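You operate a simulated robot arm through the tools that you are given. There is no shell and no other tool.

Carry out the task below with a simulated robot arm. There is one attempt and no reset: what you move stays moved.

## Task
Clamp the blue-ended block and brush a patch of paste on its top.
Fine: the block lies in the flat vice already; pale green paste from the blue pot, by the small brush with the green back, on the bare steel of the top; the brush goes back to its spot; leave the stop and the other blocks. Set down upright: small brush with the green back. A coat counts when it lies all over at full strength: go over it till it gets no stronger.

It is judged by the outcome, as a careful person would: the job done as asked, and still so three seconds after it is handed in. It fails if anything else is knocked over, pushed out of place, dropped, spilled or broken.

## Robot
A 6-joint arm with a two-finger parallel gripper, fixed in place. Base frame: the origin is on the floor under the middle of its stand, x ahead of it, y to its left, z up; the work surface is at about z = 0.868. Units: m, rad, N and s.
With the tool pointing down near the work surface it reaches from about 0.26 to 0.68 m from the base axis. Its first joint turns from -1.152 to 1.152 rad. Payload 2.9 kg.
Tool frame: the origin (TCP) lies between the finger pads and is the grasp point; the fingertips stand 0.03 m ahead of it; z points along the fingers, y is the line along which they close. The gripper opens to 0.11 m. The fingers are 0.02 m wide and 0.01 m thick; the gripper's body (0.048 by 0.112 m) begins 0.055 m behind the TCP.
Orientation is that of the tool frame in the base frame, as a unit quaternion [w, x, y, z]. With the fingers straight down and closing along the base's y, the tool's x points along the base's -x, its y along +y and its z along -z.

## Interface
- The arm moves only by the tool step_arm. Its argument "moves" is a list of rows, each a list of 6 numbers: the shift along the tool's x, y, z in m, then the turn, a rotation vector about the tool's x, y, z in rad. In form: [[tx, ty, tz, rx, ry, rz], ...]. A call has 1 to 20 rows; each row shifts and turns the commanded pose from where the row before left it, along the tool's axes as they then stand. "gripper" is the closure, from 0 (fully open) to 1 (shut), set as the call begins (left out, the last holds). A row lasts 0.2 s, in which the tool goes at most 0.05 m and 0.15 rad; a call with a longer step from one row to the next is refused whole, and so is a gripper value outside its range. A pose out of reach is approached as far as the arm can. The call stops where the force on the tool passes 40 N (or 10 N more than at its start, if that is more) or the arm is blocked; 0.2 s more then pass. Each finger travels about 0.108 m/s and halts on what it meets, pressing with about 33 N; the grip force reading is that of the motor and also rises with nothing between the fingers. The clock runs only during rows and for 0.2 s after the last one: add rows that do not move to give the fingers time. It gives the time, the measured TCP pose, the force on the tool (base axes), the opening and the grip force at its end, in the units of the frame above (readings bear some noise), with the torque about the TCP (base axes, N m) and any sound that the robot's microphone picked up.
- Cameras (640 x 400 px; columns grow to the right, rows downward): "scene" is fixed at [0.0754, 0.4249, 1.4013]; the picture's right is [-0.81, -0.58, 0.00], its down [-0.23, 0.33, -0.91] and it looks along [0.53, -0.75, -0.40] (base axes); focal length 318 px, centre (320, 200). "wrist" rides on the gripper at [0.072, 0.017, -0.103] in the tool frame; the picture's right is [-0.23, 0.97, 0.00], its down [-0.76, -0.18, -0.62] and it looks along [-0.61, -0.14, 0.78] (tool axes); focal length 222 px, centre (320, 200). There is no depth. A picture from a camera that has moved, and an enlarged one, comes with that camera's place and axes in the base frame and with its lens.
- camera(camera): a new picture of that camera. No time passes.
- inspect(camera, box): a new picture of the part [left, top, right, bottom] of that camera's present view, enlarged. No time passes.
- job_done(): hands the job in; it is judged then, once.

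Nothing tells you positions but the pictures and the camera data. Unless the task says otherwise, let go and move clear before handing in.

The tools are called after "Call:" as name(argument=value, ...) on one line, values as JSON. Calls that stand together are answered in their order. step_arm: Moves the arm, as the interface text tells. Its arguments: {"type":"object","properties":{"moves":{"type":"array"},"gripper":{"type":"number"}},"required":["moves"]} The other tools are called the same way: camera (camera) takes a picture; inspect (camera, box) takes an enlarged picture of a part of a camera's view; job_done () hands the job in.

At the start:

```text
t: 0.0
ee_pos: [0.4586, 0.0135, 1.1885]
tool_rot: [0.0, 0.0, 1.0, 0.001]
wrist_force: [-0.5, -0.7, 0.1]
moment: [0.01, -0.01, 0.01]
grip_width: 0.1099
grip_force: 0.1
```

scene: 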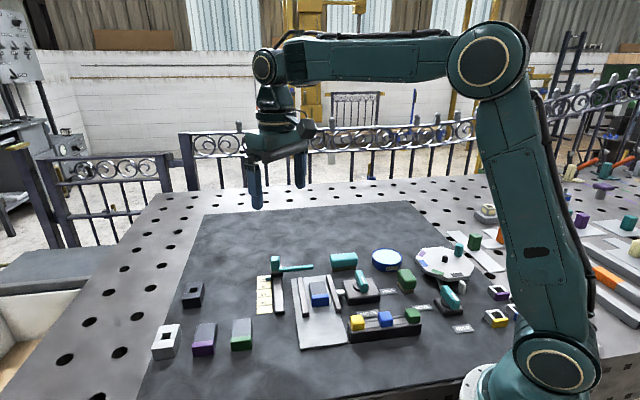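
wrist: 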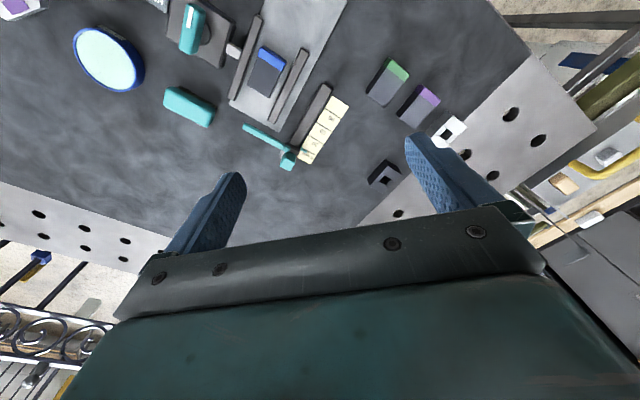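

I see a bench with a flat vice holding a blue-ended block, a round blue pot with pale paste, and several brushes or stamps. I'll look closer before moving.

Call:
inspect(camera="scene", box=[240, 230, 440, 355])

Call:
inspect(camera="scene", box=[380, 220, 540, 340])

Call:
inspect(camera="wrist", box=[140, 0, 380, 150])

Call:
inspect(camera="wrist", box=[0, 0, 240, 150])

Call:
inspect(camera="scene", box=[140, 260, 300, 370])

```text
3.20 times, centred on (340, 292) of scene
camera zoom: at [0.0754, 0.4249, 1.4013], right [-0.81, -0.58, 0.0], down [-0.23, 0.33, -0.91], along [0.53, -0.75, -0.4], focal length 1016 px, centre (256, -96)
```

zoom: 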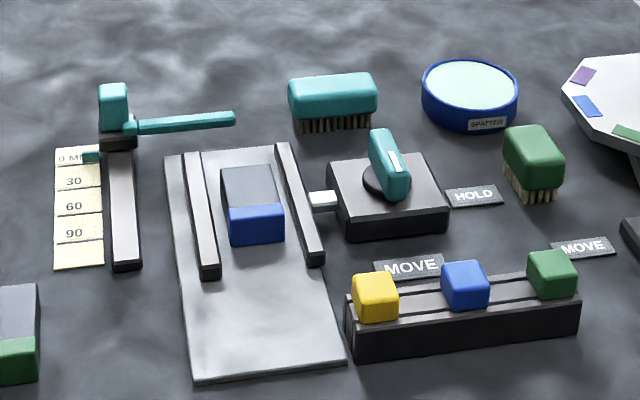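

```text
3.33 times, centred on (460, 280) of scene
camera zoom: at [0.0754, 0.4249, 1.4013], right [-0.81, -0.58, 0.0], down [-0.23, 0.33, -0.91], along [0.53, -0.75, -0.4], focal length 1058 px, centre (-147, -67)
```

zoom: 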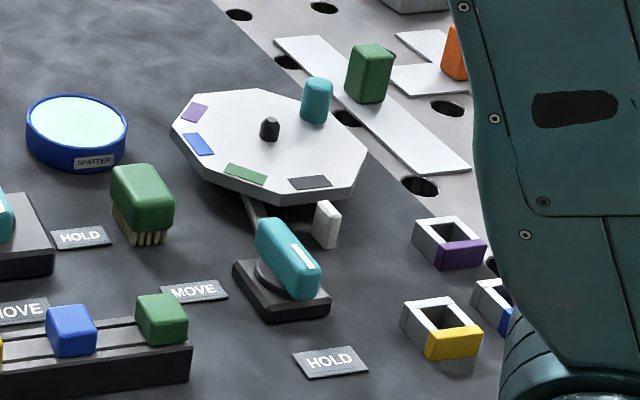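

```text
2.67 times, centred on (260, 75) of wrist
camera zoom: at [0.3856, 0.031, 1.2914], right [0.23, 0.97, 0.0], down [0.76, -0.18, 0.62], along [0.61, -0.14, -0.78], focal length 592 px, centre (480, 533)
```

zoom: 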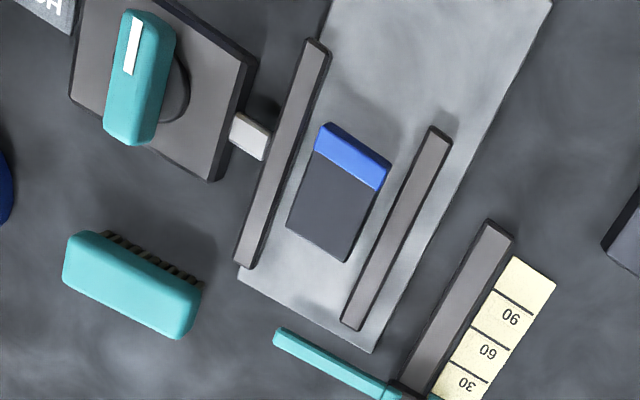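

```text
2.67 times, centred on (120, 75) of wrist
camera zoom: at [0.3856, 0.031, 1.2914], right [0.23, 0.97, 0.0], down [0.76, -0.18, 0.62], along [0.61, -0.14, -0.78], focal length 592 px, centre (853, 533)
```

zoom: 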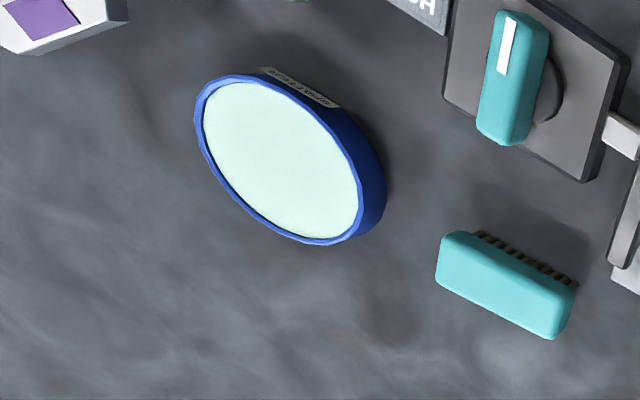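

```text
3.64 times, centred on (220, 315) of scene
camera zoom: at [0.0754, 0.4249, 1.4013], right [-0.81, -0.58, 0.0], down [-0.23, 0.33, -0.91], along [0.53, -0.75, -0.4], focal length 1155 px, centre (684, -218)
```

zoom: 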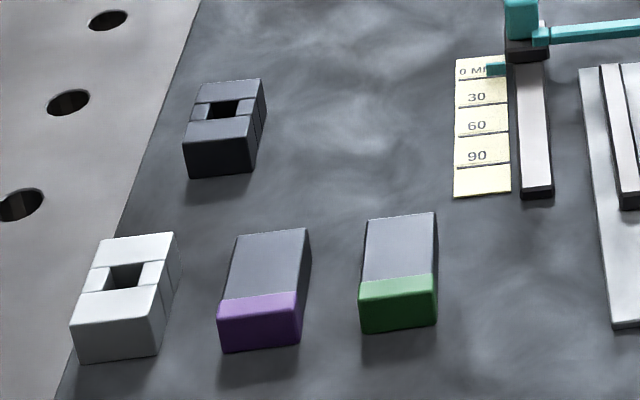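

The scene shows the vice at about (0.42, -0.06), its MOVE/HOLD lever at about (0.355, -0.13), the pot at about (0.353, -0.28) and the small green brush at about (0.275, -0.227). I'll bring the wrist camera over this area for closer views.

Call:
step_arm(moves=[[0.016, -0.03, 0.015, 0, 0, 0], [0.016, -0.03, 0.015, 0, 0, 0], [0.016, -0.03, 0.015, 0, 0, 0], [0.016, -0.03, 0.015, 0, 0, 0], [0.016, -0.03, 0.015, 0, 0, 0]])

Call:
camera(camera="wrist")

Call:
camera(camera="scene")

```text
t: 1.2
ee_pos: [0.3782, -0.1367, 1.1146]
tool_rot: [0.001, 0.0, 1.0, 0.001]
wrist_force: [0.9, 0.0, 0.5]
moment: [0.06, 0.01, 0.03]
grip_width: 0.11
grip_force: 0.2
```

```text
taken
camera wrist: at [0.3048, -0.1191, 1.2158], right [0.23, 0.97, 0.0], down [0.76, -0.18, 0.62], along [0.61, -0.14, -0.78], focal length 222 px, centre (320, 200)
```

wrist: 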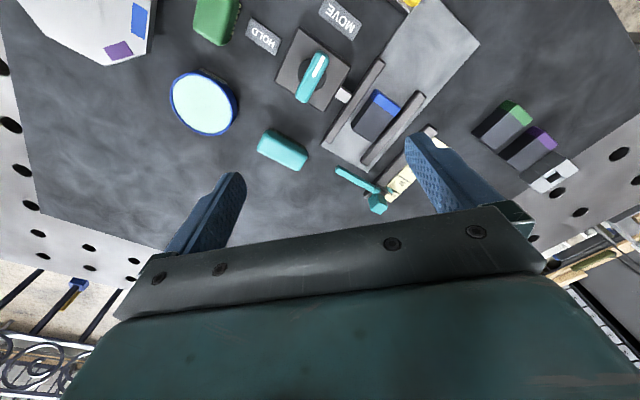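

```text
taken
```

scene: 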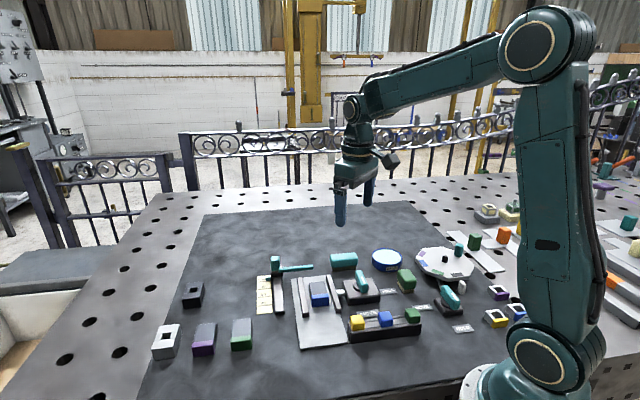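

Call:
inspect(camera="wrist", box=[240, 0, 400, 100])

Call:
inspect(camera="wrist", box=[320, 50, 448, 180])

Call:
inspect(camera="wrist", box=[150, 0, 310, 140])

```text
4.00 times, centred on (320, 50) of wrist
camera zoom: at [0.3048, -0.1191, 1.2158], right [0.23, 0.97, 0.0], down [0.76, -0.18, 0.62], along [0.61, -0.14, -0.78], focal length 888 px, centre (320, 800)
```

zoom: 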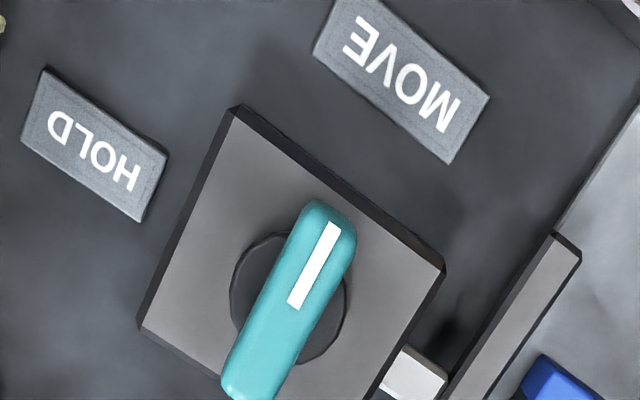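

```text
3.08 times, centred on (384, 115) of wrist
camera zoom: at [0.3048, -0.1191, 1.2158], right [0.23, 0.97, 0.0], down [0.76, -0.18, 0.62], along [0.61, -0.14, -0.78], focal length 684 px, centre (123, 462)
```

zoom: 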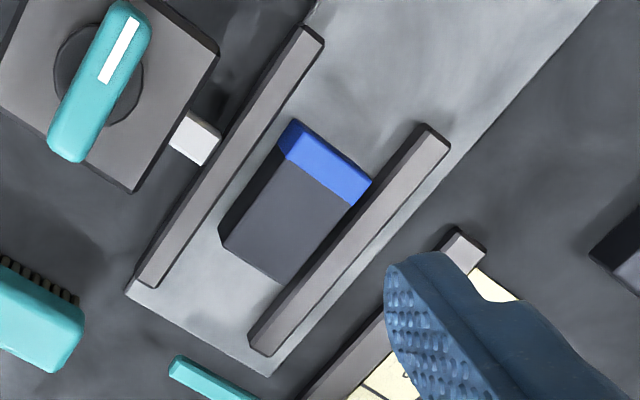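

```text
2.86 times, centred on (230, 70) of wrist
camera zoom: at [0.3048, -0.1191, 1.2158], right [0.23, 0.97, 0.0], down [0.76, -0.18, 0.62], along [0.61, -0.14, -0.78], focal length 635 px, centre (577, 571)
```

zoom: 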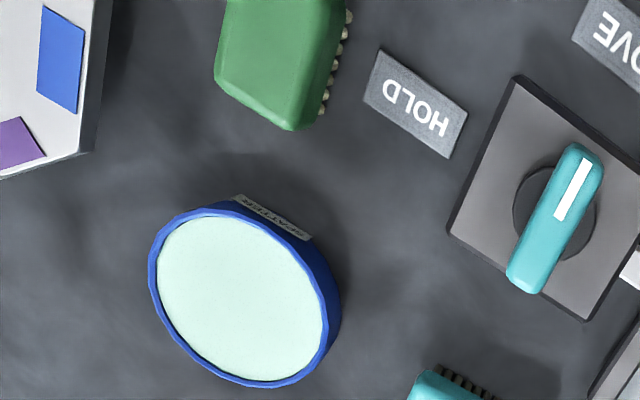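

The lever's white stripe points at MOVE, and HOLD is a quarter turn counter-clockwise seen from above. There are gaps between the block and both jaws. I'll turn the wrist 45° to line up with the vice and come down for a closer look.

Call:
step_arm(moves=[[-0.0023, 0.01, 0.0283, 0, 0, 0], [-0.0023, 0.01, 0.0283, 0, 0, 0], [-0.0023, 0.01, 0.0283, 0, 0, 0], [0, 0, 0, 0, 0, 0.1309], [0, 0, 0, 0, 0, 0.1309], [0, 0, 0, 0, 0, 0.1309], [0, 0, 0, 0, 0, 0.1309], [0, 0, 0, 0, 0, 0.1309], [0, 0, 0, 0, 0, 0.1309]])

Call:
camera(camera="wrist")

Call:
inspect(camera="wrist", box=[200, 20, 440, 170])

Call:
inspect(camera="scene", box=[240, 230, 440, 355])

```text
t: 3.2
ee_pos: [0.3854, -0.1062, 1.0287]
tool_rot: [0.001, 0.383, 0.924, 0.0]
wrist_force: [-0.1, -0.3, 0.8]
moment: [0.0, -0.01, 0.01]
grip_width: 0.1101
grip_force: 0.0
```

```text
taken
camera wrist: at [0.3457, -0.0426, 1.1313], right [0.85, 0.53, 0.0], down [0.41, -0.67, 0.62], along [0.33, -0.53, -0.78], focal length 222 px, centre (320, 200)
```

wrist: 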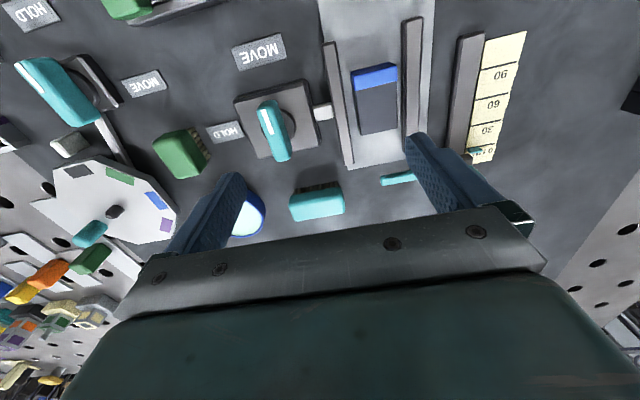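

```text
2.67 times, centred on (320, 95) of wrist
camera zoom: at [0.3457, -0.0426, 1.1313], right [0.85, 0.53, 0.0], down [0.41, -0.67, 0.62], along [0.33, -0.53, -0.78], focal length 592 px, centre (320, 480)
```

zoom: 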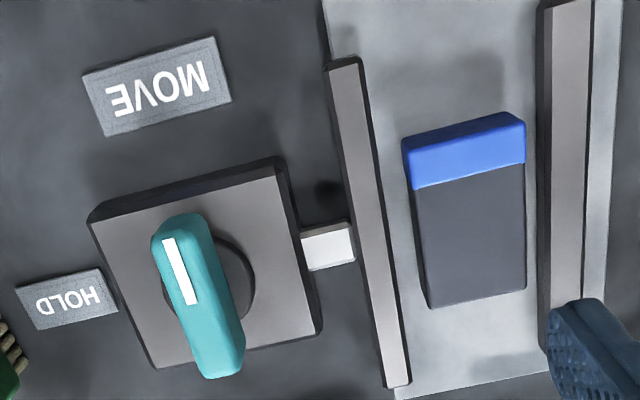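

```text
3.20 times, centred on (340, 292) of scene
camera zoom: at [0.0754, 0.4249, 1.4013], right [-0.81, -0.58, 0.0], down [-0.23, 0.33, -0.91], along [0.53, -0.75, -0.4], focal length 1016 px, centre (256, -96)
```

zoom: 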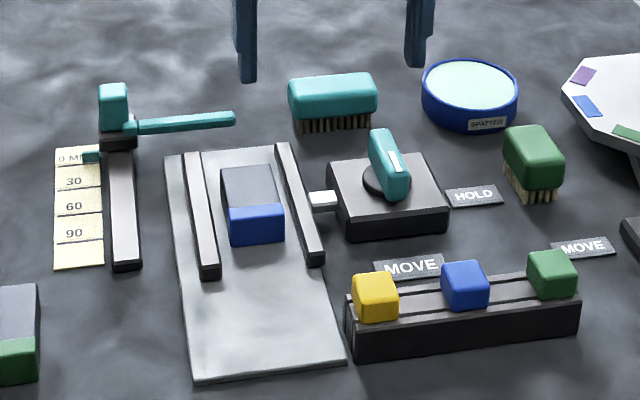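

The lever pivot comes out at about (0.353, -0.1415), and the tool is now square across the handle. I'll narrow the gripper and descend to just above the lever for a check.

Call:
step_arm(moves=[[-0.0007, -0.016, 0.023, 0, 0, 0], [-0.0007, -0.016, 0.023, 0, 0, 0], [-0.0007, -0.016, 0.023, 0, 0, 0], [0, 0, 0, 0, 0, 0]], gripper=0.55)

Call:
camera(camera="wrist")

Call:
inspect(camera="scene", box=[300, 220, 440, 310])

```text
t: 4.2
ee_pos: [0.3524, -0.1413, 0.9602]
tool_rot: [0.0, 0.382, 0.924, 0.0]
wrist_force: [-0.2, -0.2, 0.6]
moment: [0.0, -0.01, -0.02]
grip_width: 0.0494
grip_force: 0.0
```

```text
taken
camera wrist: at [0.3132, -0.0784, 1.062], right [0.85, 0.53, 0.0], down [0.41, -0.66, 0.62], along [0.33, -0.53, -0.78], focal length 222 px, centre (320, 200)
```

wrist: 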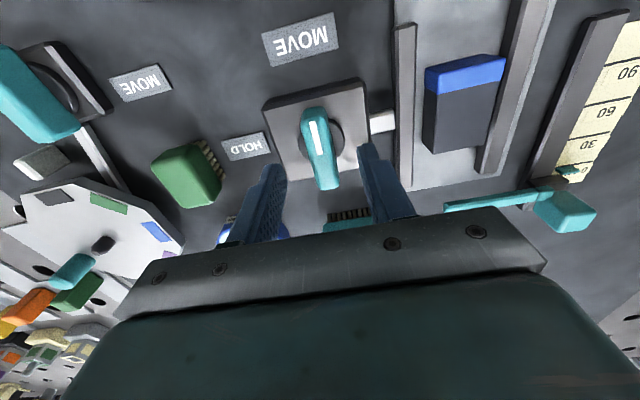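

```text
4.44 times, centred on (370, 265) of scene
camera zoom: at [0.0754, 0.4249, 1.4013], right [-0.81, -0.58, 0.0], down [-0.23, 0.33, -0.91], along [0.53, -0.75, -0.4], focal length 1411 px, centre (98, -89)
```

zoom: 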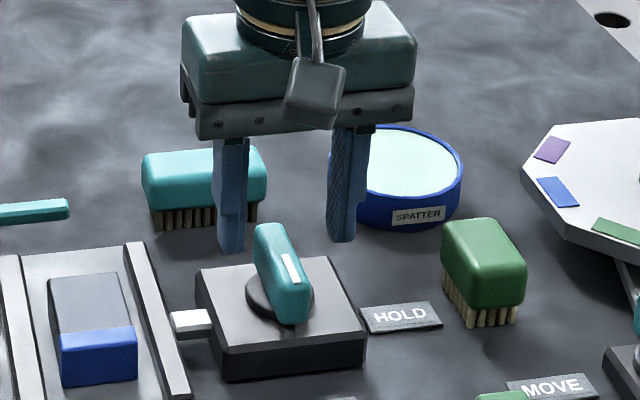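

The handle sits between the fingers. I'll descend 3 cm so the pads straddle it.

Call:
step_arm(moves=[[0, 0, 0.012, 0, 0, 0], [0, 0, 0.012, 0, 0, 0], [0, 0, 0.008, 0, 0, 0], [0, 0, 0, 0, 0, 0]])

Call:
camera(camera="wrist")

Call:
inspect(camera="scene", box=[300, 220, 440, 310])

```text
t: 5.2
ee_pos: [0.3529, -0.1414, 0.9297]
tool_rot: [0.001, 0.383, 0.924, 0.0]
wrist_force: [-0.2, 1.0, -0.6]
moment: [-0.01, 0.03, 0.01]
grip_width: 0.0495
grip_force: 0.0
```

```text
taken
camera wrist: at [0.3129, -0.0785, 1.0305], right [0.85, 0.53, 0.0], down [0.41, -0.66, 0.62], along [0.33, -0.53, -0.78], focal length 222 px, centre (320, 200)
```

wrist: 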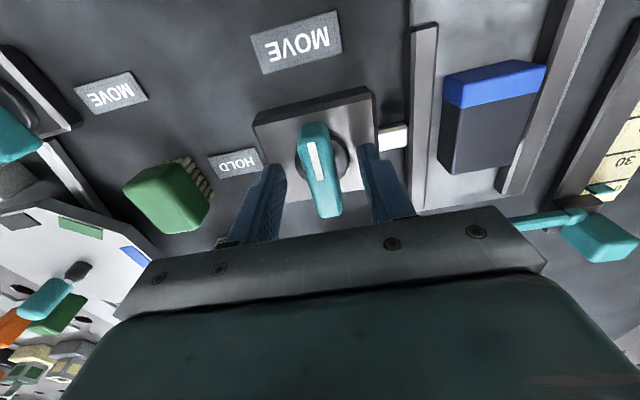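

```text
4.44 times, centred on (370, 265) of scene
camera zoom: at [0.0754, 0.4249, 1.4013], right [-0.81, -0.58, 0.0], down [-0.23, 0.33, -0.91], along [0.53, -0.75, -0.4], focal length 1411 px, centre (98, -89)
```

zoom: 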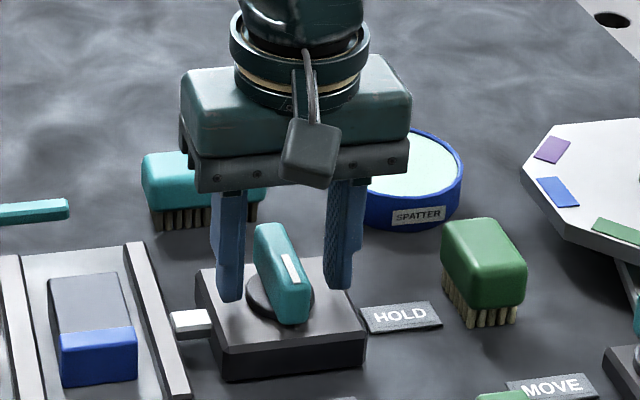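

The fingers straddle the handle just above the base, so I'll close on it.

Call:
step_arm(moves=[[0, 0, 0, 0, 0, 0], [0, 0, 0, 0, 0, 0], [0, 0, 0, 0, 0, 0]], gripper=1.0)

Call:
camera(camera="wrist")

```text
t: 6.0
ee_pos: [0.3531, -0.1412, 0.9281]
tool_rot: [0.0, 0.381, 0.924, 0.0]
wrist_force: [9.4, 10.2, -6.3]
moment: [-0.13, -0.07, -0.03]
grip_width: 0.0182
grip_force: 45.3
```

```text
taken
camera wrist: at [0.3136, -0.0778, 1.0306], right [0.85, 0.53, 0.0], down [0.41, -0.66, 0.62], along [0.33, -0.53, -0.78], focal length 222 px, centre (320, 200)
```

wrist: 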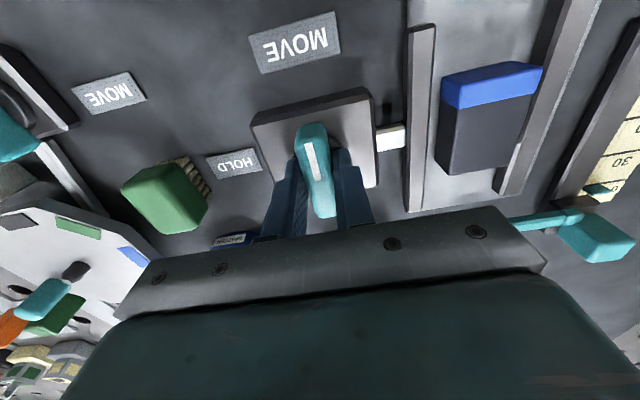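

The gripper holds the 18 mm handle with a small sideways force of about 14 N, so I'm slightly off-centre. I'll nudge along the closing direction to relieve it.

Call:
step_arm(moves=[[0, 0.001, -0.0005, 0, 0, 0], [0, 0, 0, 0, 0, 0]])

```text
t: 6.6
ee_pos: [0.3546, -0.1406, 0.9288]
tool_rot: [-0.001, 0.383, 0.924, 0.0]
wrist_force: [7.2, 8.5, -18.4]
moment: [-0.72, -1.16, 0.02]
grip_width: 0.0176
grip_force: 45.1
```

Call:
step_arm(moves=[[0, 0.0008, 0.0008, 0, 0, 0], [0, 0, 0, 0, 0, 0]])

```text
t: 7.2
ee_pos: [0.3527, -0.141, 0.9283]
tool_rot: [-0.001, 0.384, 0.923, -0.001]
wrist_force: [2.4, -0.2, -0.7]
moment: [0.87, 0.21, 0.13]
grip_width: 0.018
grip_force: 44.9
```

Forces are near zero now. I'll turn the lever counter-clockwise toward HOLD, in stages.

Call:
step_arm(moves=[[0, 0, 0, 0, 0, -0.08], [0, 0, 0, 0, 0, -0.08], [0, 0, 0, 0, 0, -0.08], [0, 0, 0, 0, 0, -0.08]])

Call:
camera(camera="wrist")

Call:
inspect(camera="scene", box=[240, 230, 440, 355])

```text
t: 8.2
ee_pos: [0.3534, -0.1407, 0.9278]
tool_rot: [0.001, 0.231, 0.973, -0.001]
wrist_force: [-4.3, -7.1, 13.3]
moment: [0.69, 1.15, -0.01]
grip_width: 0.0181
grip_force: 45.2
```

```text
taken
camera wrist: at [0.2961, -0.093, 1.0306], right [0.64, 0.77, 0.0], down [0.6, -0.5, 0.62], along [0.48, -0.4, -0.78], focal length 222 px, centre (320, 200)
```

wrist: 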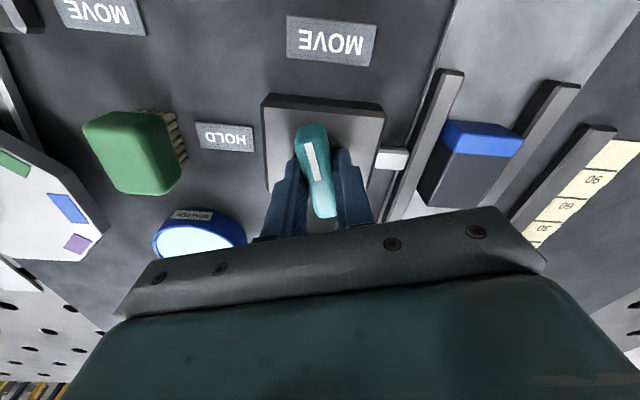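

```text
3.20 times, centred on (340, 292) of scene
camera zoom: at [0.0751, 0.4247, 1.4014], right [-0.81, -0.58, 0.0], down [-0.23, 0.33, -0.91], along [0.53, -0.75, -0.4], focal length 1016 px, centre (256, -96)
```

zoom: 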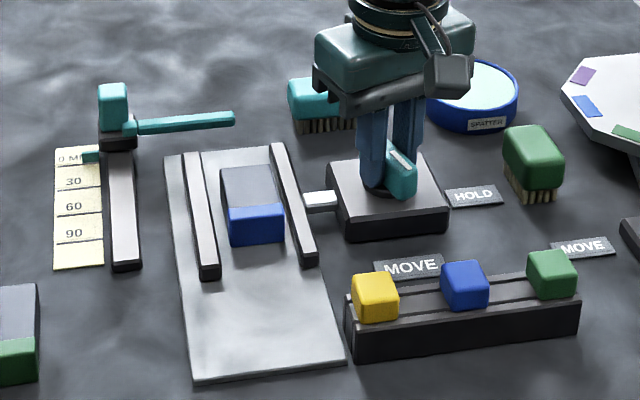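

The lever turns freely and the stub is pushing the jaw toward the block. I'll continue the turn.

Call:
step_arm(moves=[[0, 0, 0, 0, 0, -0.08], [0, 0, 0, 0, 0, -0.08], [0, 0, 0, 0, 0, -0.08], [0, 0, 0, 0, 0, -0.08], [0, 0, 0, 0, 0, -0.08]])

Call:
camera(camera="wrist")

Call:
inspect(camera="scene", box=[240, 230, 440, 355])

```text
t: 9.4
ee_pos: [0.3543, -0.141, 0.9277]
tool_rot: [0.0, 0.032, 0.999, -0.002]
wrist_force: [-14.7, -14.7, 16.1]
moment: [0.15, -0.61, 0.01]
grip_width: 0.0178
grip_force: 45.0
```

```text
taken
camera wrist: at [0.2819, -0.119, 1.0305], right [0.29, 0.96, 0.0], down [0.75, -0.23, 0.62], along [0.6, -0.18, -0.78], focal length 222 px, centre (320, 200)
```

wrist: 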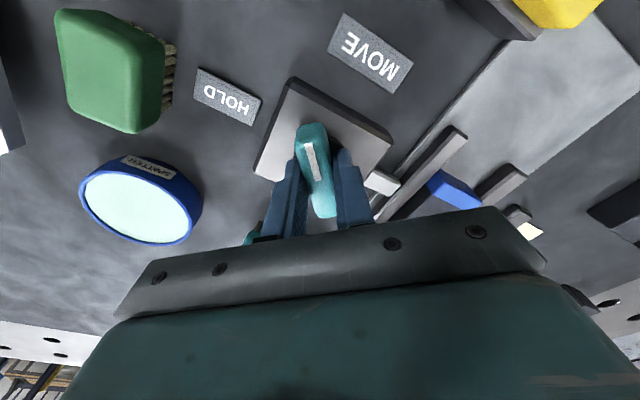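

```text
3.20 times, centred on (340, 292) of scene
camera zoom: at [0.0748, 0.4246, 1.4015], right [-0.81, -0.58, 0.0], down [-0.23, 0.33, -0.91], along [0.53, -0.75, -0.4], focal length 1016 px, centre (256, -96)
```

zoom: 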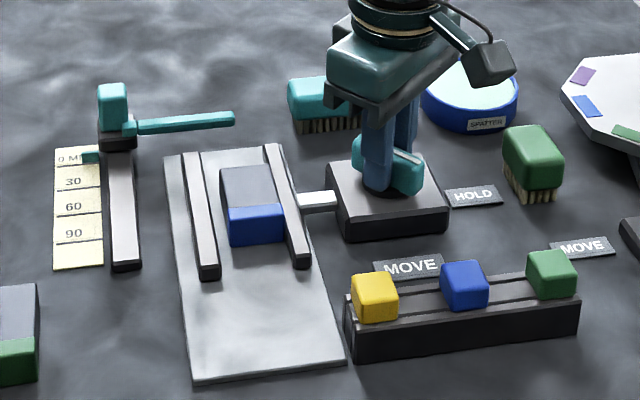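

The jaw is now nearly at the block. I'll ease the side load slightly and keep turning.

Call:
step_arm(moves=[[0.0006, -0.0006, -0.0004, 0, 0, -0.06], [0.0003, -0.0003, 0, 0, 0, -0.07], [0, 0, 0, 0, 0, -0.07], [0, 0, 0, 0, 0, -0.07]])

Call:
inspect(camera="scene", box=[240, 230, 440, 355])

```text
t: 10.4
ee_pos: [0.3545, -0.1412, 0.9282]
tool_rot: [-0.001, -0.103, 0.995, 0.0]
wrist_force: [0.2, -9.7, 4.5]
moment: [-0.28, 1.05, -0.06]
grip_width: 0.0179
grip_force: 44.5
```

```text
3.20 times, centred on (340, 292) of scene
camera zoom: at [0.0754, 0.4247, 1.4014], right [-0.81, -0.58, 0.0], down [-0.23, 0.33, -0.91], along [0.53, -0.75, -0.4], focal length 1016 px, centre (256, -96)
```

zoom: 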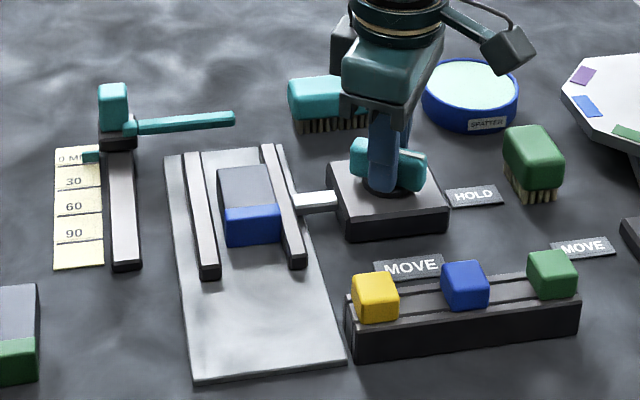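

The jaw is sliding the block toward the fixed jaw, and the turn is going smoothly. I'll carry on.

Call:
step_arm(moves=[[0, -0.0005, 0, 0, 0, -0.07], [0, 0, 0, 0, 0, -0.07], [0, 0, 0, 0, 0, -0.07], [0, 0, 0, 0, 0, -0.07]])

Call:
inspect(camera="scene", box=[240, 230, 440, 355])

```text
t: 11.4
ee_pos: [0.3541, -0.1416, 0.9277]
tool_rot: [0.0, -0.241, 0.97, 0.0]
wrist_force: [3.6, -2.4, -2.1]
moment: [-0.13, 0.31, -0.02]
grip_width: 0.018
grip_force: 45.0
```

```text
3.20 times, centred on (340, 292) of scene
camera zoom: at [0.0755, 0.4248, 1.4013], right [-0.81, -0.58, 0.0], down [-0.23, 0.33, -0.91], along [0.53, -0.75, -0.4], focal length 1016 px, centre (256, -96)
```

zoom: 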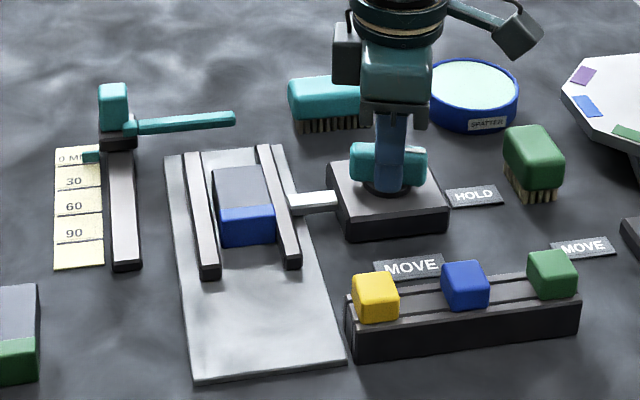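

About 17° is left to HOLD and the forces are low. I'll continue in small steps.

Call:
step_arm(moves=[[0, 0, 0, 0, 0, -0.06], [0, 0, 0, 0, 0, -0.06], [0, 0, 0, 0, 0, -0.06], [0, 0, 0, 0, 0, -0.06]])

Call:
inspect(camera="scene", box=[240, 230, 440, 355])

Call:
camera(camera="wrist")

```text
t: 12.4
ee_pos: [0.3527, -0.1432, 0.9273]
tool_rot: [0.0, -0.355, 0.935, 0.0]
wrist_force: [8.0, 2.5, -11.1]
moment: [0.09, -0.08, 0.07]
grip_width: 0.0178
grip_force: 45.2
```

```text
3.20 times, centred on (340, 292) of scene
camera zoom: at [0.0757, 0.4249, 1.4013], right [-0.81, -0.58, 0.0], down [-0.23, 0.33, -0.91], along [0.53, -0.75, -0.4], focal length 1016 px, centre (256, -96)
```

zoom: 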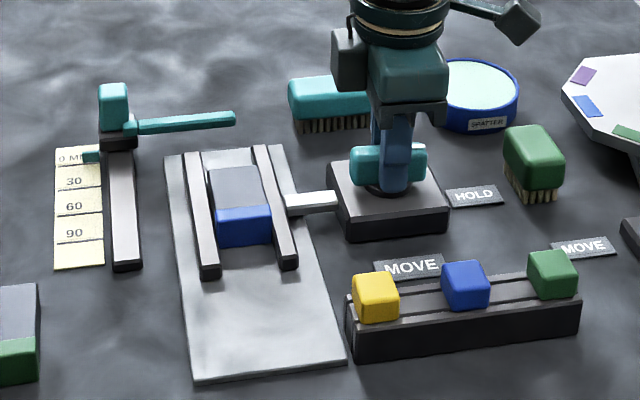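

```text
taken
camera wrist: at [0.2878, -0.1767, 1.0305], right [-0.48, 0.88, 0.0], down [0.69, 0.37, 0.62], along [0.55, 0.3, -0.78], focal length 222 px, centre (320, 200)
```

wrist: 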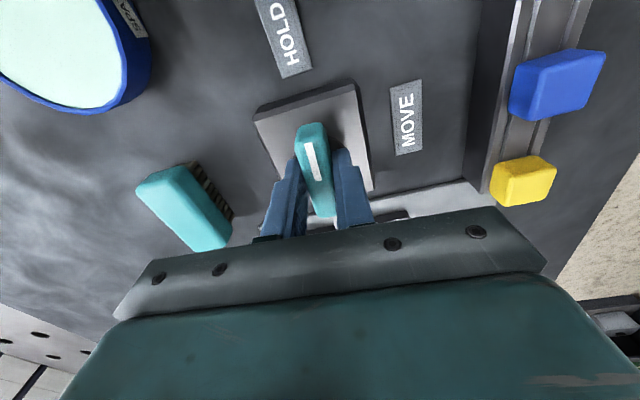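

Nearly at HOLD, with the block almost against the fixed jaw. I'll finish the turn and feel for resistance.

Call:
step_arm(moves=[[0, 0, -0.0003, 0, 0, -0.05], [0, 0, 0, 0, 0, -0.04], [0, 0, 0, 0, 0, 0]])

Call:
inspect(camera="scene", box=[280, 250, 380, 330])

```text
t: 13.2
ee_pos: [0.3521, -0.1426, 0.9284]
tool_rot: [0.0, -0.396, 0.918, 0.001]
wrist_force: [10.2, 6.3, -13.8]
moment: [0.45, -0.53, -1.08]
grip_width: 0.018
grip_force: 45.2
```

```text
5.00 times, centred on (330, 290) of scene
camera zoom: at [0.0758, 0.425, 1.4013], right [-0.81, -0.58, 0.0], down [-0.23, 0.33, -0.91], along [0.53, -0.75, -0.4], focal length 1588 px, centre (270, -250)
```

zoom: 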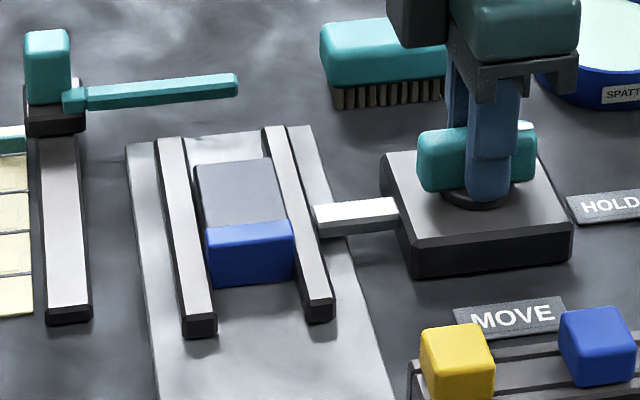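

The turning moment rose to 1.1 N·m at the full quarter turn, so the lever has come up against something solid. I'll let go, lift straight up and look at the vice from above.

Call:
step_arm(moves=[[0, 0, 0, 0, 0, 0], [0, 0, 0, 0, 0, 0], [0, 0, -0.02, 0, 0, 0], [0, 0, -0.04, 0, 0, 0], [0, 0, -0.04, 0, 0, 0]], gripper=0.55)

Call:
camera(camera="wrist")

Call:
inspect(camera="scene", box=[240, 230, 440, 355])

```text
t: 14.4
ee_pos: [0.3524, -0.1411, 1.0277]
tool_rot: [0.0, -0.396, 0.918, 0.0]
wrist_force: [0.4, 0.2, -0.1]
moment: [-0.02, 0.01, -0.04]
grip_width: 0.0495
grip_force: 0.0
```

```text
taken
camera wrist: at [0.2917, -0.1819, 1.1306], right [-0.55, 0.83, 0.0], down [0.65, 0.43, 0.62], along [0.52, 0.34, -0.78], focal length 222 px, centre (320, 200)
```

wrist: 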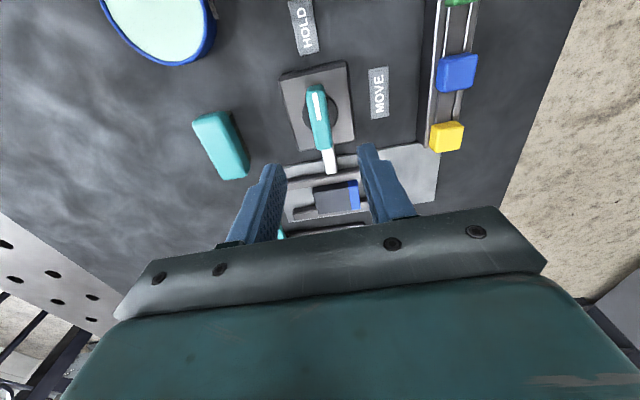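

```text
3.20 times, centred on (340, 292) of scene
camera zoom: at [0.0753, 0.4249, 1.4013], right [-0.81, -0.58, 0.0], down [-0.23, 0.33, -0.91], along [0.53, -0.75, -0.4], focal length 1016 px, centre (256, -96)
```

zoom: 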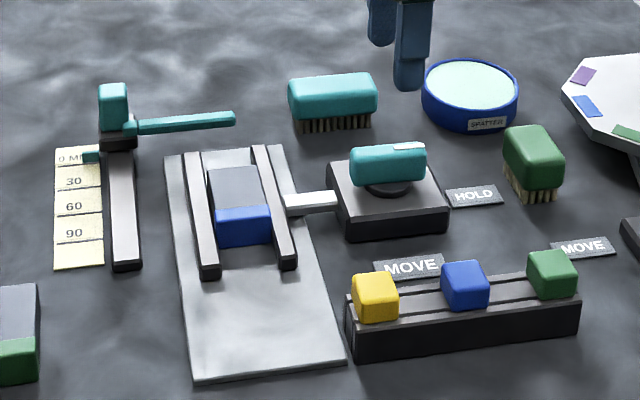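

The lever now points at HOLD. I'll swing the wrist back to view both the vice and the green brush from above.

Call:
step_arm(moves=[[0, 0, 0, 0, 0, 0.1333], [0, 0, 0, 0, 0, 0.1333], [0, 0, 0, 0, 0, 0.1333], [0, 0, 0, 0, 0, 0.1333], [0, 0, 0, 0, 0, 0.1333], [0, 0, 0, 0, 0, 0.1333], [0, 0, 0, 0, 0, 0.1333], [0, 0, 0, 0, 0, 0.1333], [0, 0, 0, 0, 0, 0.1333], [0, 0, 0, 0, 0, 0.1333], [0, 0, 0, 0, 0, 0.1333], [0, 0, 0, 0, 0, 0.1333], [0, 0.03, -0.01, 0, 0, 0]])

Call:
camera(camera="wrist")

Call:
inspect(camera="wrist", box=[300, 20, 460, 170])

Call:
inspect(camera="wrist", box=[140, 90, 300, 240])

```text
t: 17.2
ee_pos: [0.3747, -0.119, 1.038]
tool_rot: [0.0, 0.384, 0.923, 0.001]
wrist_force: [0.4, 0.7, 0.2]
moment: [0.0, 0.03, -0.01]
grip_width: 0.0494
grip_force: 0.0
```

```text
taken
camera wrist: at [0.3351, -0.0569, 1.141], right [0.85, 0.53, 0.0], down [0.41, -0.67, 0.62], along [0.33, -0.53, -0.78], focal length 222 px, centre (320, 200)
```

wrist: 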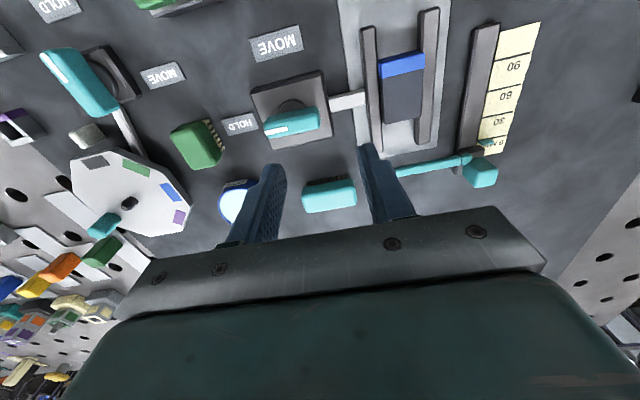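

```text
2.67 times, centred on (380, 95) of wrist
camera zoom: at [0.3351, -0.0569, 1.141], right [0.85, 0.53, 0.0], down [0.41, -0.67, 0.62], along [0.33, -0.53, -0.78], focal length 592 px, centre (160, 480)
```

zoom: 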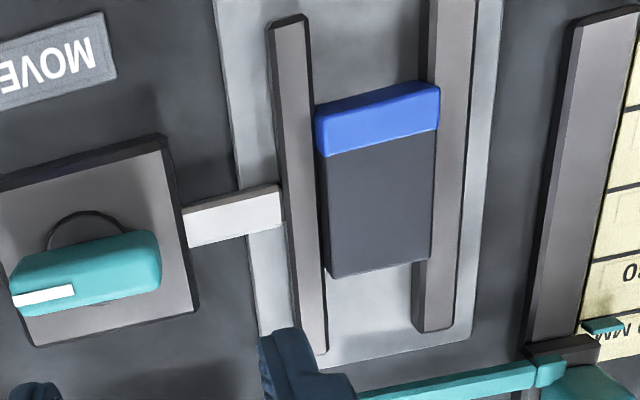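

```text
2.67 times, centred on (220, 165) of wrist
camera zoom: at [0.3351, -0.0569, 1.141], right [0.85, 0.53, 0.0], down [0.41, -0.67, 0.62], along [0.33, -0.53, -0.78], focal length 592 px, centre (587, 293)
```

zoom: 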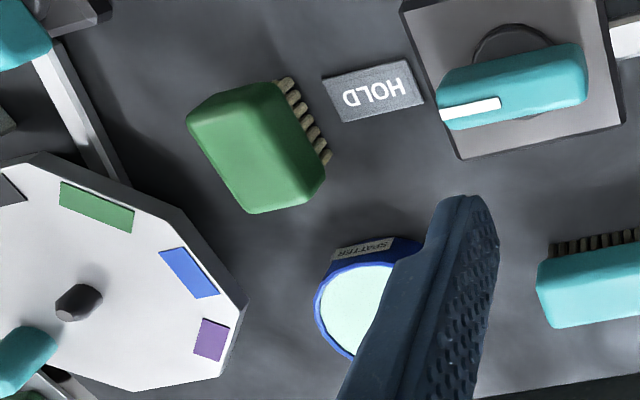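

The block is now gripped between both jaws. Next is the small green brush at about (0.277, -0.218), so I'll move over it for a view from directly above.

Call:
step_arm(moves=[[-0.001, -0.036, 0, 0, 0, 0], [-0.001, -0.036, 0, 0, 0, 0], [-0.001, -0.036, 0, 0, 0, 0], [-0.001, -0.03, 0, 0, 0, 0], [0, 0, 0, 0, 0, 0]])

Call:
camera(camera="wrist")

Call:
inspect(camera="wrist", box=[240, 60, 400, 180])

Call:
inspect(camera="scene", box=[360, 230, 450, 300])

```text
t: 18.4
ee_pos: [0.2806, -0.2197, 1.0375]
tool_rot: [0.0, 0.382, 0.924, 0.0]
wrist_force: [-0.1, 0.3, 0.0]
moment: [-0.01, 0.0, 0.02]
grip_width: 0.0494
grip_force: 0.0
```

```text
taken
camera wrist: at [0.2403, -0.157, 1.1405], right [0.85, 0.53, 0.0], down [0.41, -0.66, 0.62], along [0.33, -0.53, -0.78], focal length 222 px, centre (320, 200)
```

wrist: 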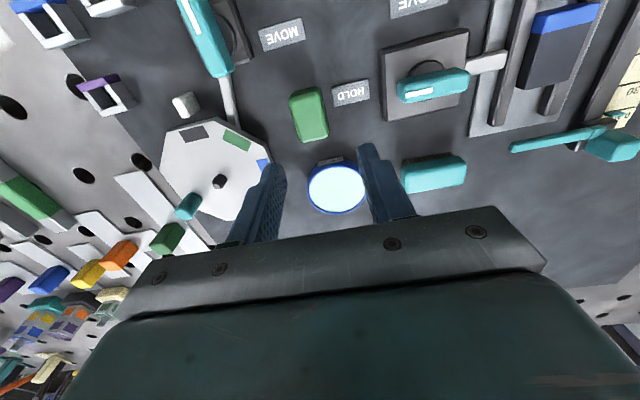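

```text
3.33 times, centred on (320, 120) of wrist
camera zoom: at [0.2403, -0.157, 1.1405], right [0.85, 0.53, 0.0], down [0.41, -0.66, 0.62], along [0.33, -0.53, -0.78], focal length 740 px, centre (320, 467)
```

zoom: 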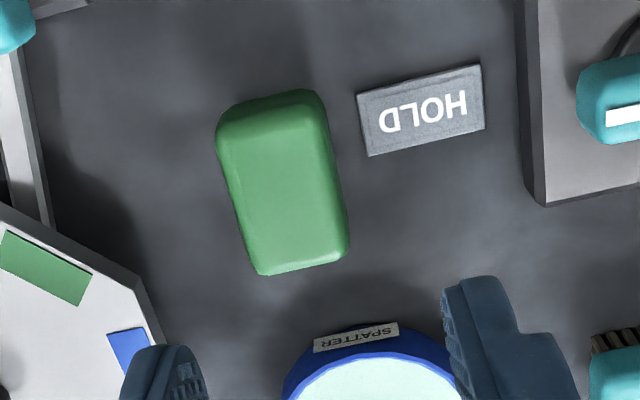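

```text
5.71 times, centred on (405, 265) of scene
camera zoom: at [0.0754, 0.4249, 1.4013], right [-0.81, -0.58, 0.0], down [-0.23, 0.33, -0.91], along [0.53, -0.75, -0.4], focal length 1814 px, centre (-166, -171)
```

zoom: 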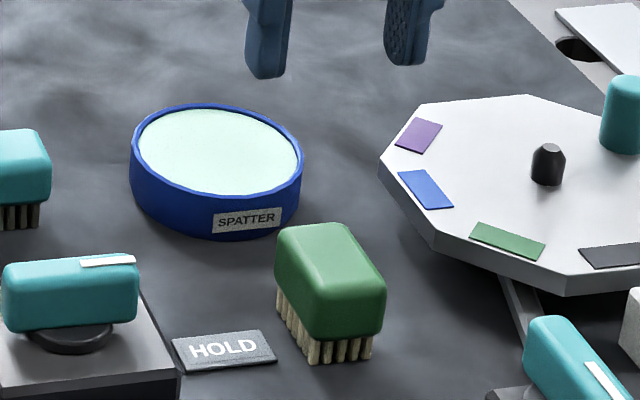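

From above, the green-backed brush measures about 28 × 46 mm with its long axis along the −45° line. It's centred near (0.271, −0.2245) with the top at about z = 0.914. The tool is already square across it, so I'll centre over it and come partway down.

Call:
step_arm(moves=[[0.0017, -0.0051, 0.02, 0, 0, 0], [0.0017, -0.0051, 0.02, 0, 0, 0], [0, 0, 0.03, 0, 0, 0], [0, 0, 0, 0, 0, 0]])

Call:
camera(camera="wrist")

Call:
inspect(camera="wrist", box=[240, 80, 400, 200])

Call:
inspect(camera="scene", box=[360, 230, 450, 300])

```text
t: 19.4
ee_pos: [0.2706, -0.226, 0.9664]
tool_rot: [0.001, 0.382, 0.924, 0.0]
wrist_force: [0.0, -0.4, -0.4]
moment: [0.04, 0.01, 0.02]
grip_width: 0.0492
grip_force: 0.1
```

```text
taken
camera wrist: at [0.2303, -0.1613, 1.0701], right [0.85, 0.53, 0.0], down [0.41, -0.66, 0.62], along [0.33, -0.53, -0.78], focal length 222 px, centre (320, 200)
```

wrist: 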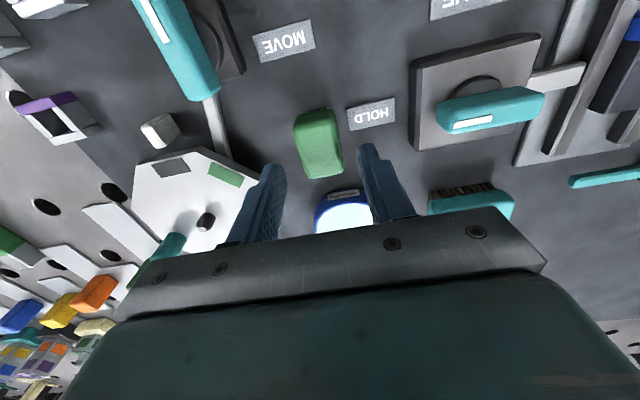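

```text
3.33 times, centred on (320, 140) of wrist
camera zoom: at [0.2303, -0.1613, 1.0701], right [0.85, 0.53, 0.0], down [0.41, -0.66, 0.62], along [0.33, -0.53, -0.78], focal length 740 px, centre (320, 400)
```

zoom: 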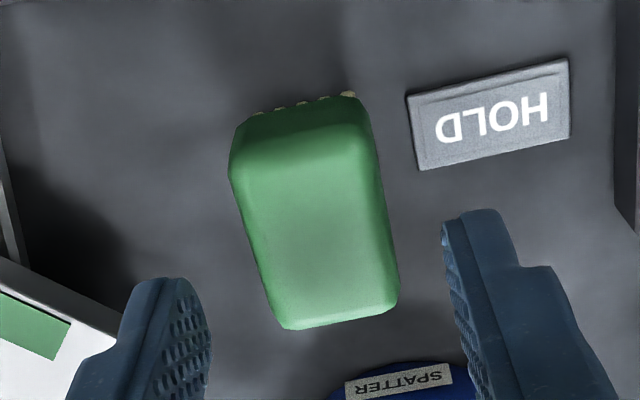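

```text
5.71 times, centred on (405, 265) of scene
camera zoom: at [0.0754, 0.4249, 1.4013], right [-0.81, -0.58, 0.0], down [-0.23, 0.33, -0.91], along [0.53, -0.75, -0.4], focal length 1814 px, centre (-166, -171)
```

zoom: 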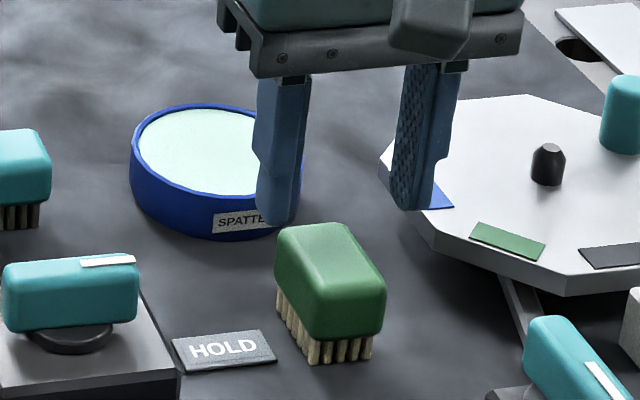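

The TCP is centred over the brush to within about 2 mm and the fingers clear the turntable. I'll come down to grasp height.

Call:
step_arm(moves=[[-0.001, 0.0003, 0.016, 0, 0, 0], [0, 0, 0.016, 0, 0, 0], [0, 0, 0.016, 0, 0, 0], [0, 0, 0, 0, 0, 0]])

Call:
camera(camera="wrist")

Call:
inspect(camera="scene", box=[360, 230, 450, 300])

```text
t: 20.4
ee_pos: [0.2696, -0.2257, 0.9205]
tool_rot: [0.0, 0.383, 0.924, 0.001]
wrist_force: [0.3, -0.3, 0.2]
moment: [-0.01, -0.02, 0.03]
grip_width: 0.0494
grip_force: 0.0
```

```text
taken
camera wrist: at [0.2309, -0.1627, 1.0225], right [0.85, 0.53, 0.0], down [0.41, -0.66, 0.62], along [0.33, -0.53, -0.78], focal length 222 px, centre (320, 200)
```

wrist: 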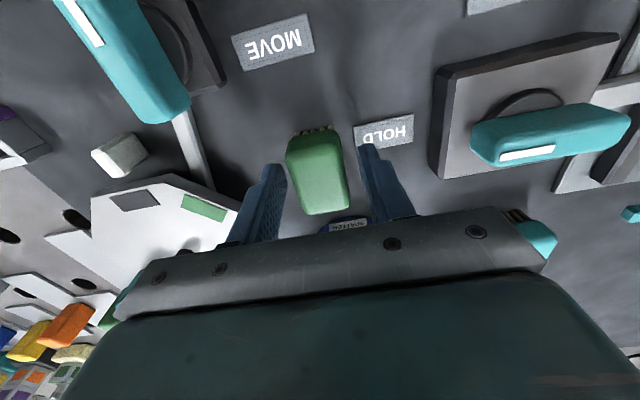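

```text
5.71 times, centred on (405, 265) of scene
camera zoom: at [0.0754, 0.4249, 1.4013], right [-0.81, -0.58, 0.0], down [-0.23, 0.33, -0.91], along [0.53, -0.75, -0.4], focal length 1814 px, centre (-166, -171)
```

zoom: 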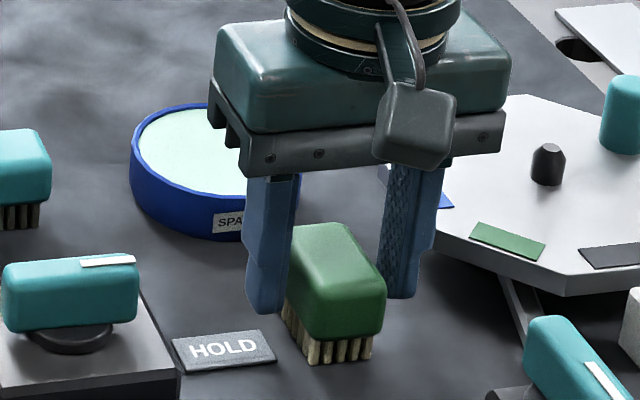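

The fingertips are level with the lower part of the green back. I'll go 2 mm lower and close.

Call:
step_arm(moves=[[0, 0, 0.002, 0, 0, 0], [0, 0, 0, 0, 0, 0]])

Call:
step_arm(moves=[[0, 0, 0, 0, 0, 0], [0, 0, 0, 0, 0, 0], [0, 0, 0, 0, 0, 0]], gripper=1.0)

Call:
inspect(camera="scene", box=[360, 230, 450, 300])

Call:
inspect(camera="wrist", box=[240, 90, 400, 240])

```text
t: 21.0
ee_pos: [0.2713, -0.2263, 0.9183]
tool_rot: [0.0, 0.381, 0.924, 0.0]
wrist_force: [-0.3, -0.7, -0.4]
moment: [0.0, 0.02, -0.01]
grip_width: 0.0495
grip_force: 0.0
```

```text
t: 21.8
ee_pos: [0.2706, -0.2277, 0.9171]
tool_rot: [0.0, 0.383, 0.924, -0.001]
wrist_force: [-0.2, -0.1, 0.6]
moment: [-0.01, 0.0, -0.01]
grip_width: 0.0328
grip_force: 32.8
```

```text
5.71 times, centred on (405, 265) of scene
camera zoom: at [0.0754, 0.4249, 1.4013], right [-0.81, -0.58, 0.0], down [-0.23, 0.33, -0.91], along [0.53, -0.75, -0.4], focal length 1814 px, centre (-166, -171)
```

zoom: 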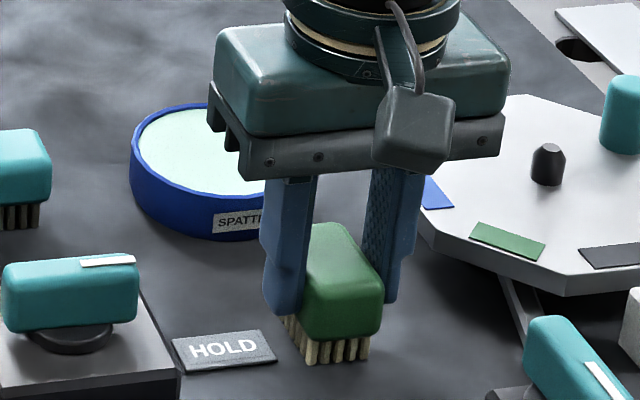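

```text
2.67 times, centred on (320, 165) of wrist
camera zoom: at [0.231, -0.1627, 1.0207], right [0.85, 0.53, 0.0], down [0.41, -0.66, 0.62], along [0.33, -0.53, -0.78], focal length 592 px, centre (320, 293)
```

zoom: 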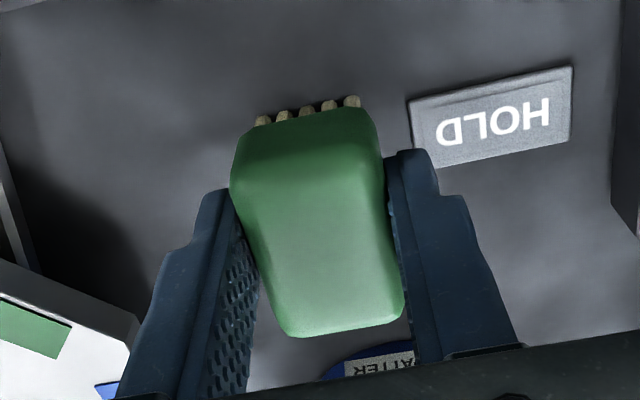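

The brush is gripped at 33 mm wide. I'll lift it straight up and check how it hangs.

Call:
step_arm(moves=[[0, 0, -0.01, 0, 0, 0], [0, 0, -0.02, 0, 0, 0], [0, 0, -0.03, 0, 0, 0], [0, 0, -0.03, 0, 0, 0], [0, 0, 0, 0, 0, 0]])

Call:
camera(camera="wrist")

Call:
inspect(camera="scene", box=[340, 190, 460, 300])

```text
t: 23.0
ee_pos: [0.2702, -0.2264, 1.0081]
tool_rot: [0.0, 0.383, 0.924, 0.0]
wrist_force: [0.7, -0.5, 0.5]
moment: [-0.03, 0.0, -0.04]
grip_width: 0.0001
grip_force: 32.7
```

```text
taken
camera wrist: at [0.231, -0.1627, 1.111], right [0.85, 0.53, 0.0], down [0.41, -0.66, 0.62], along [0.33, -0.53, -0.78], focal length 222 px, centre (320, 200)
```

wrist: 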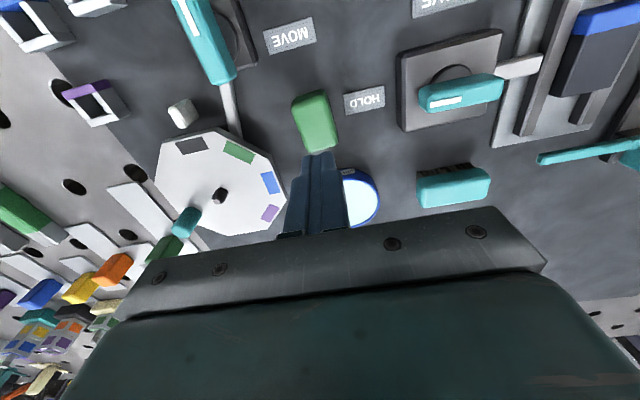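

```text
3.64 times, centred on (400, 245) of scene
camera zoom: at [0.0754, 0.4249, 1.4013], right [-0.81, -0.58, 0.0], down [-0.23, 0.33, -0.91], along [0.53, -0.75, -0.4], focal length 1155 px, centre (29, 36)
```

zoom: 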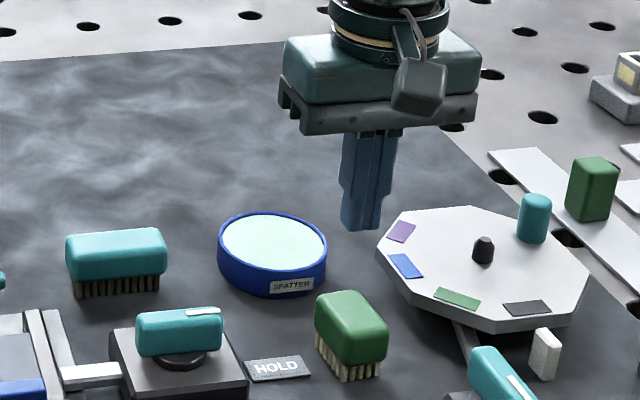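

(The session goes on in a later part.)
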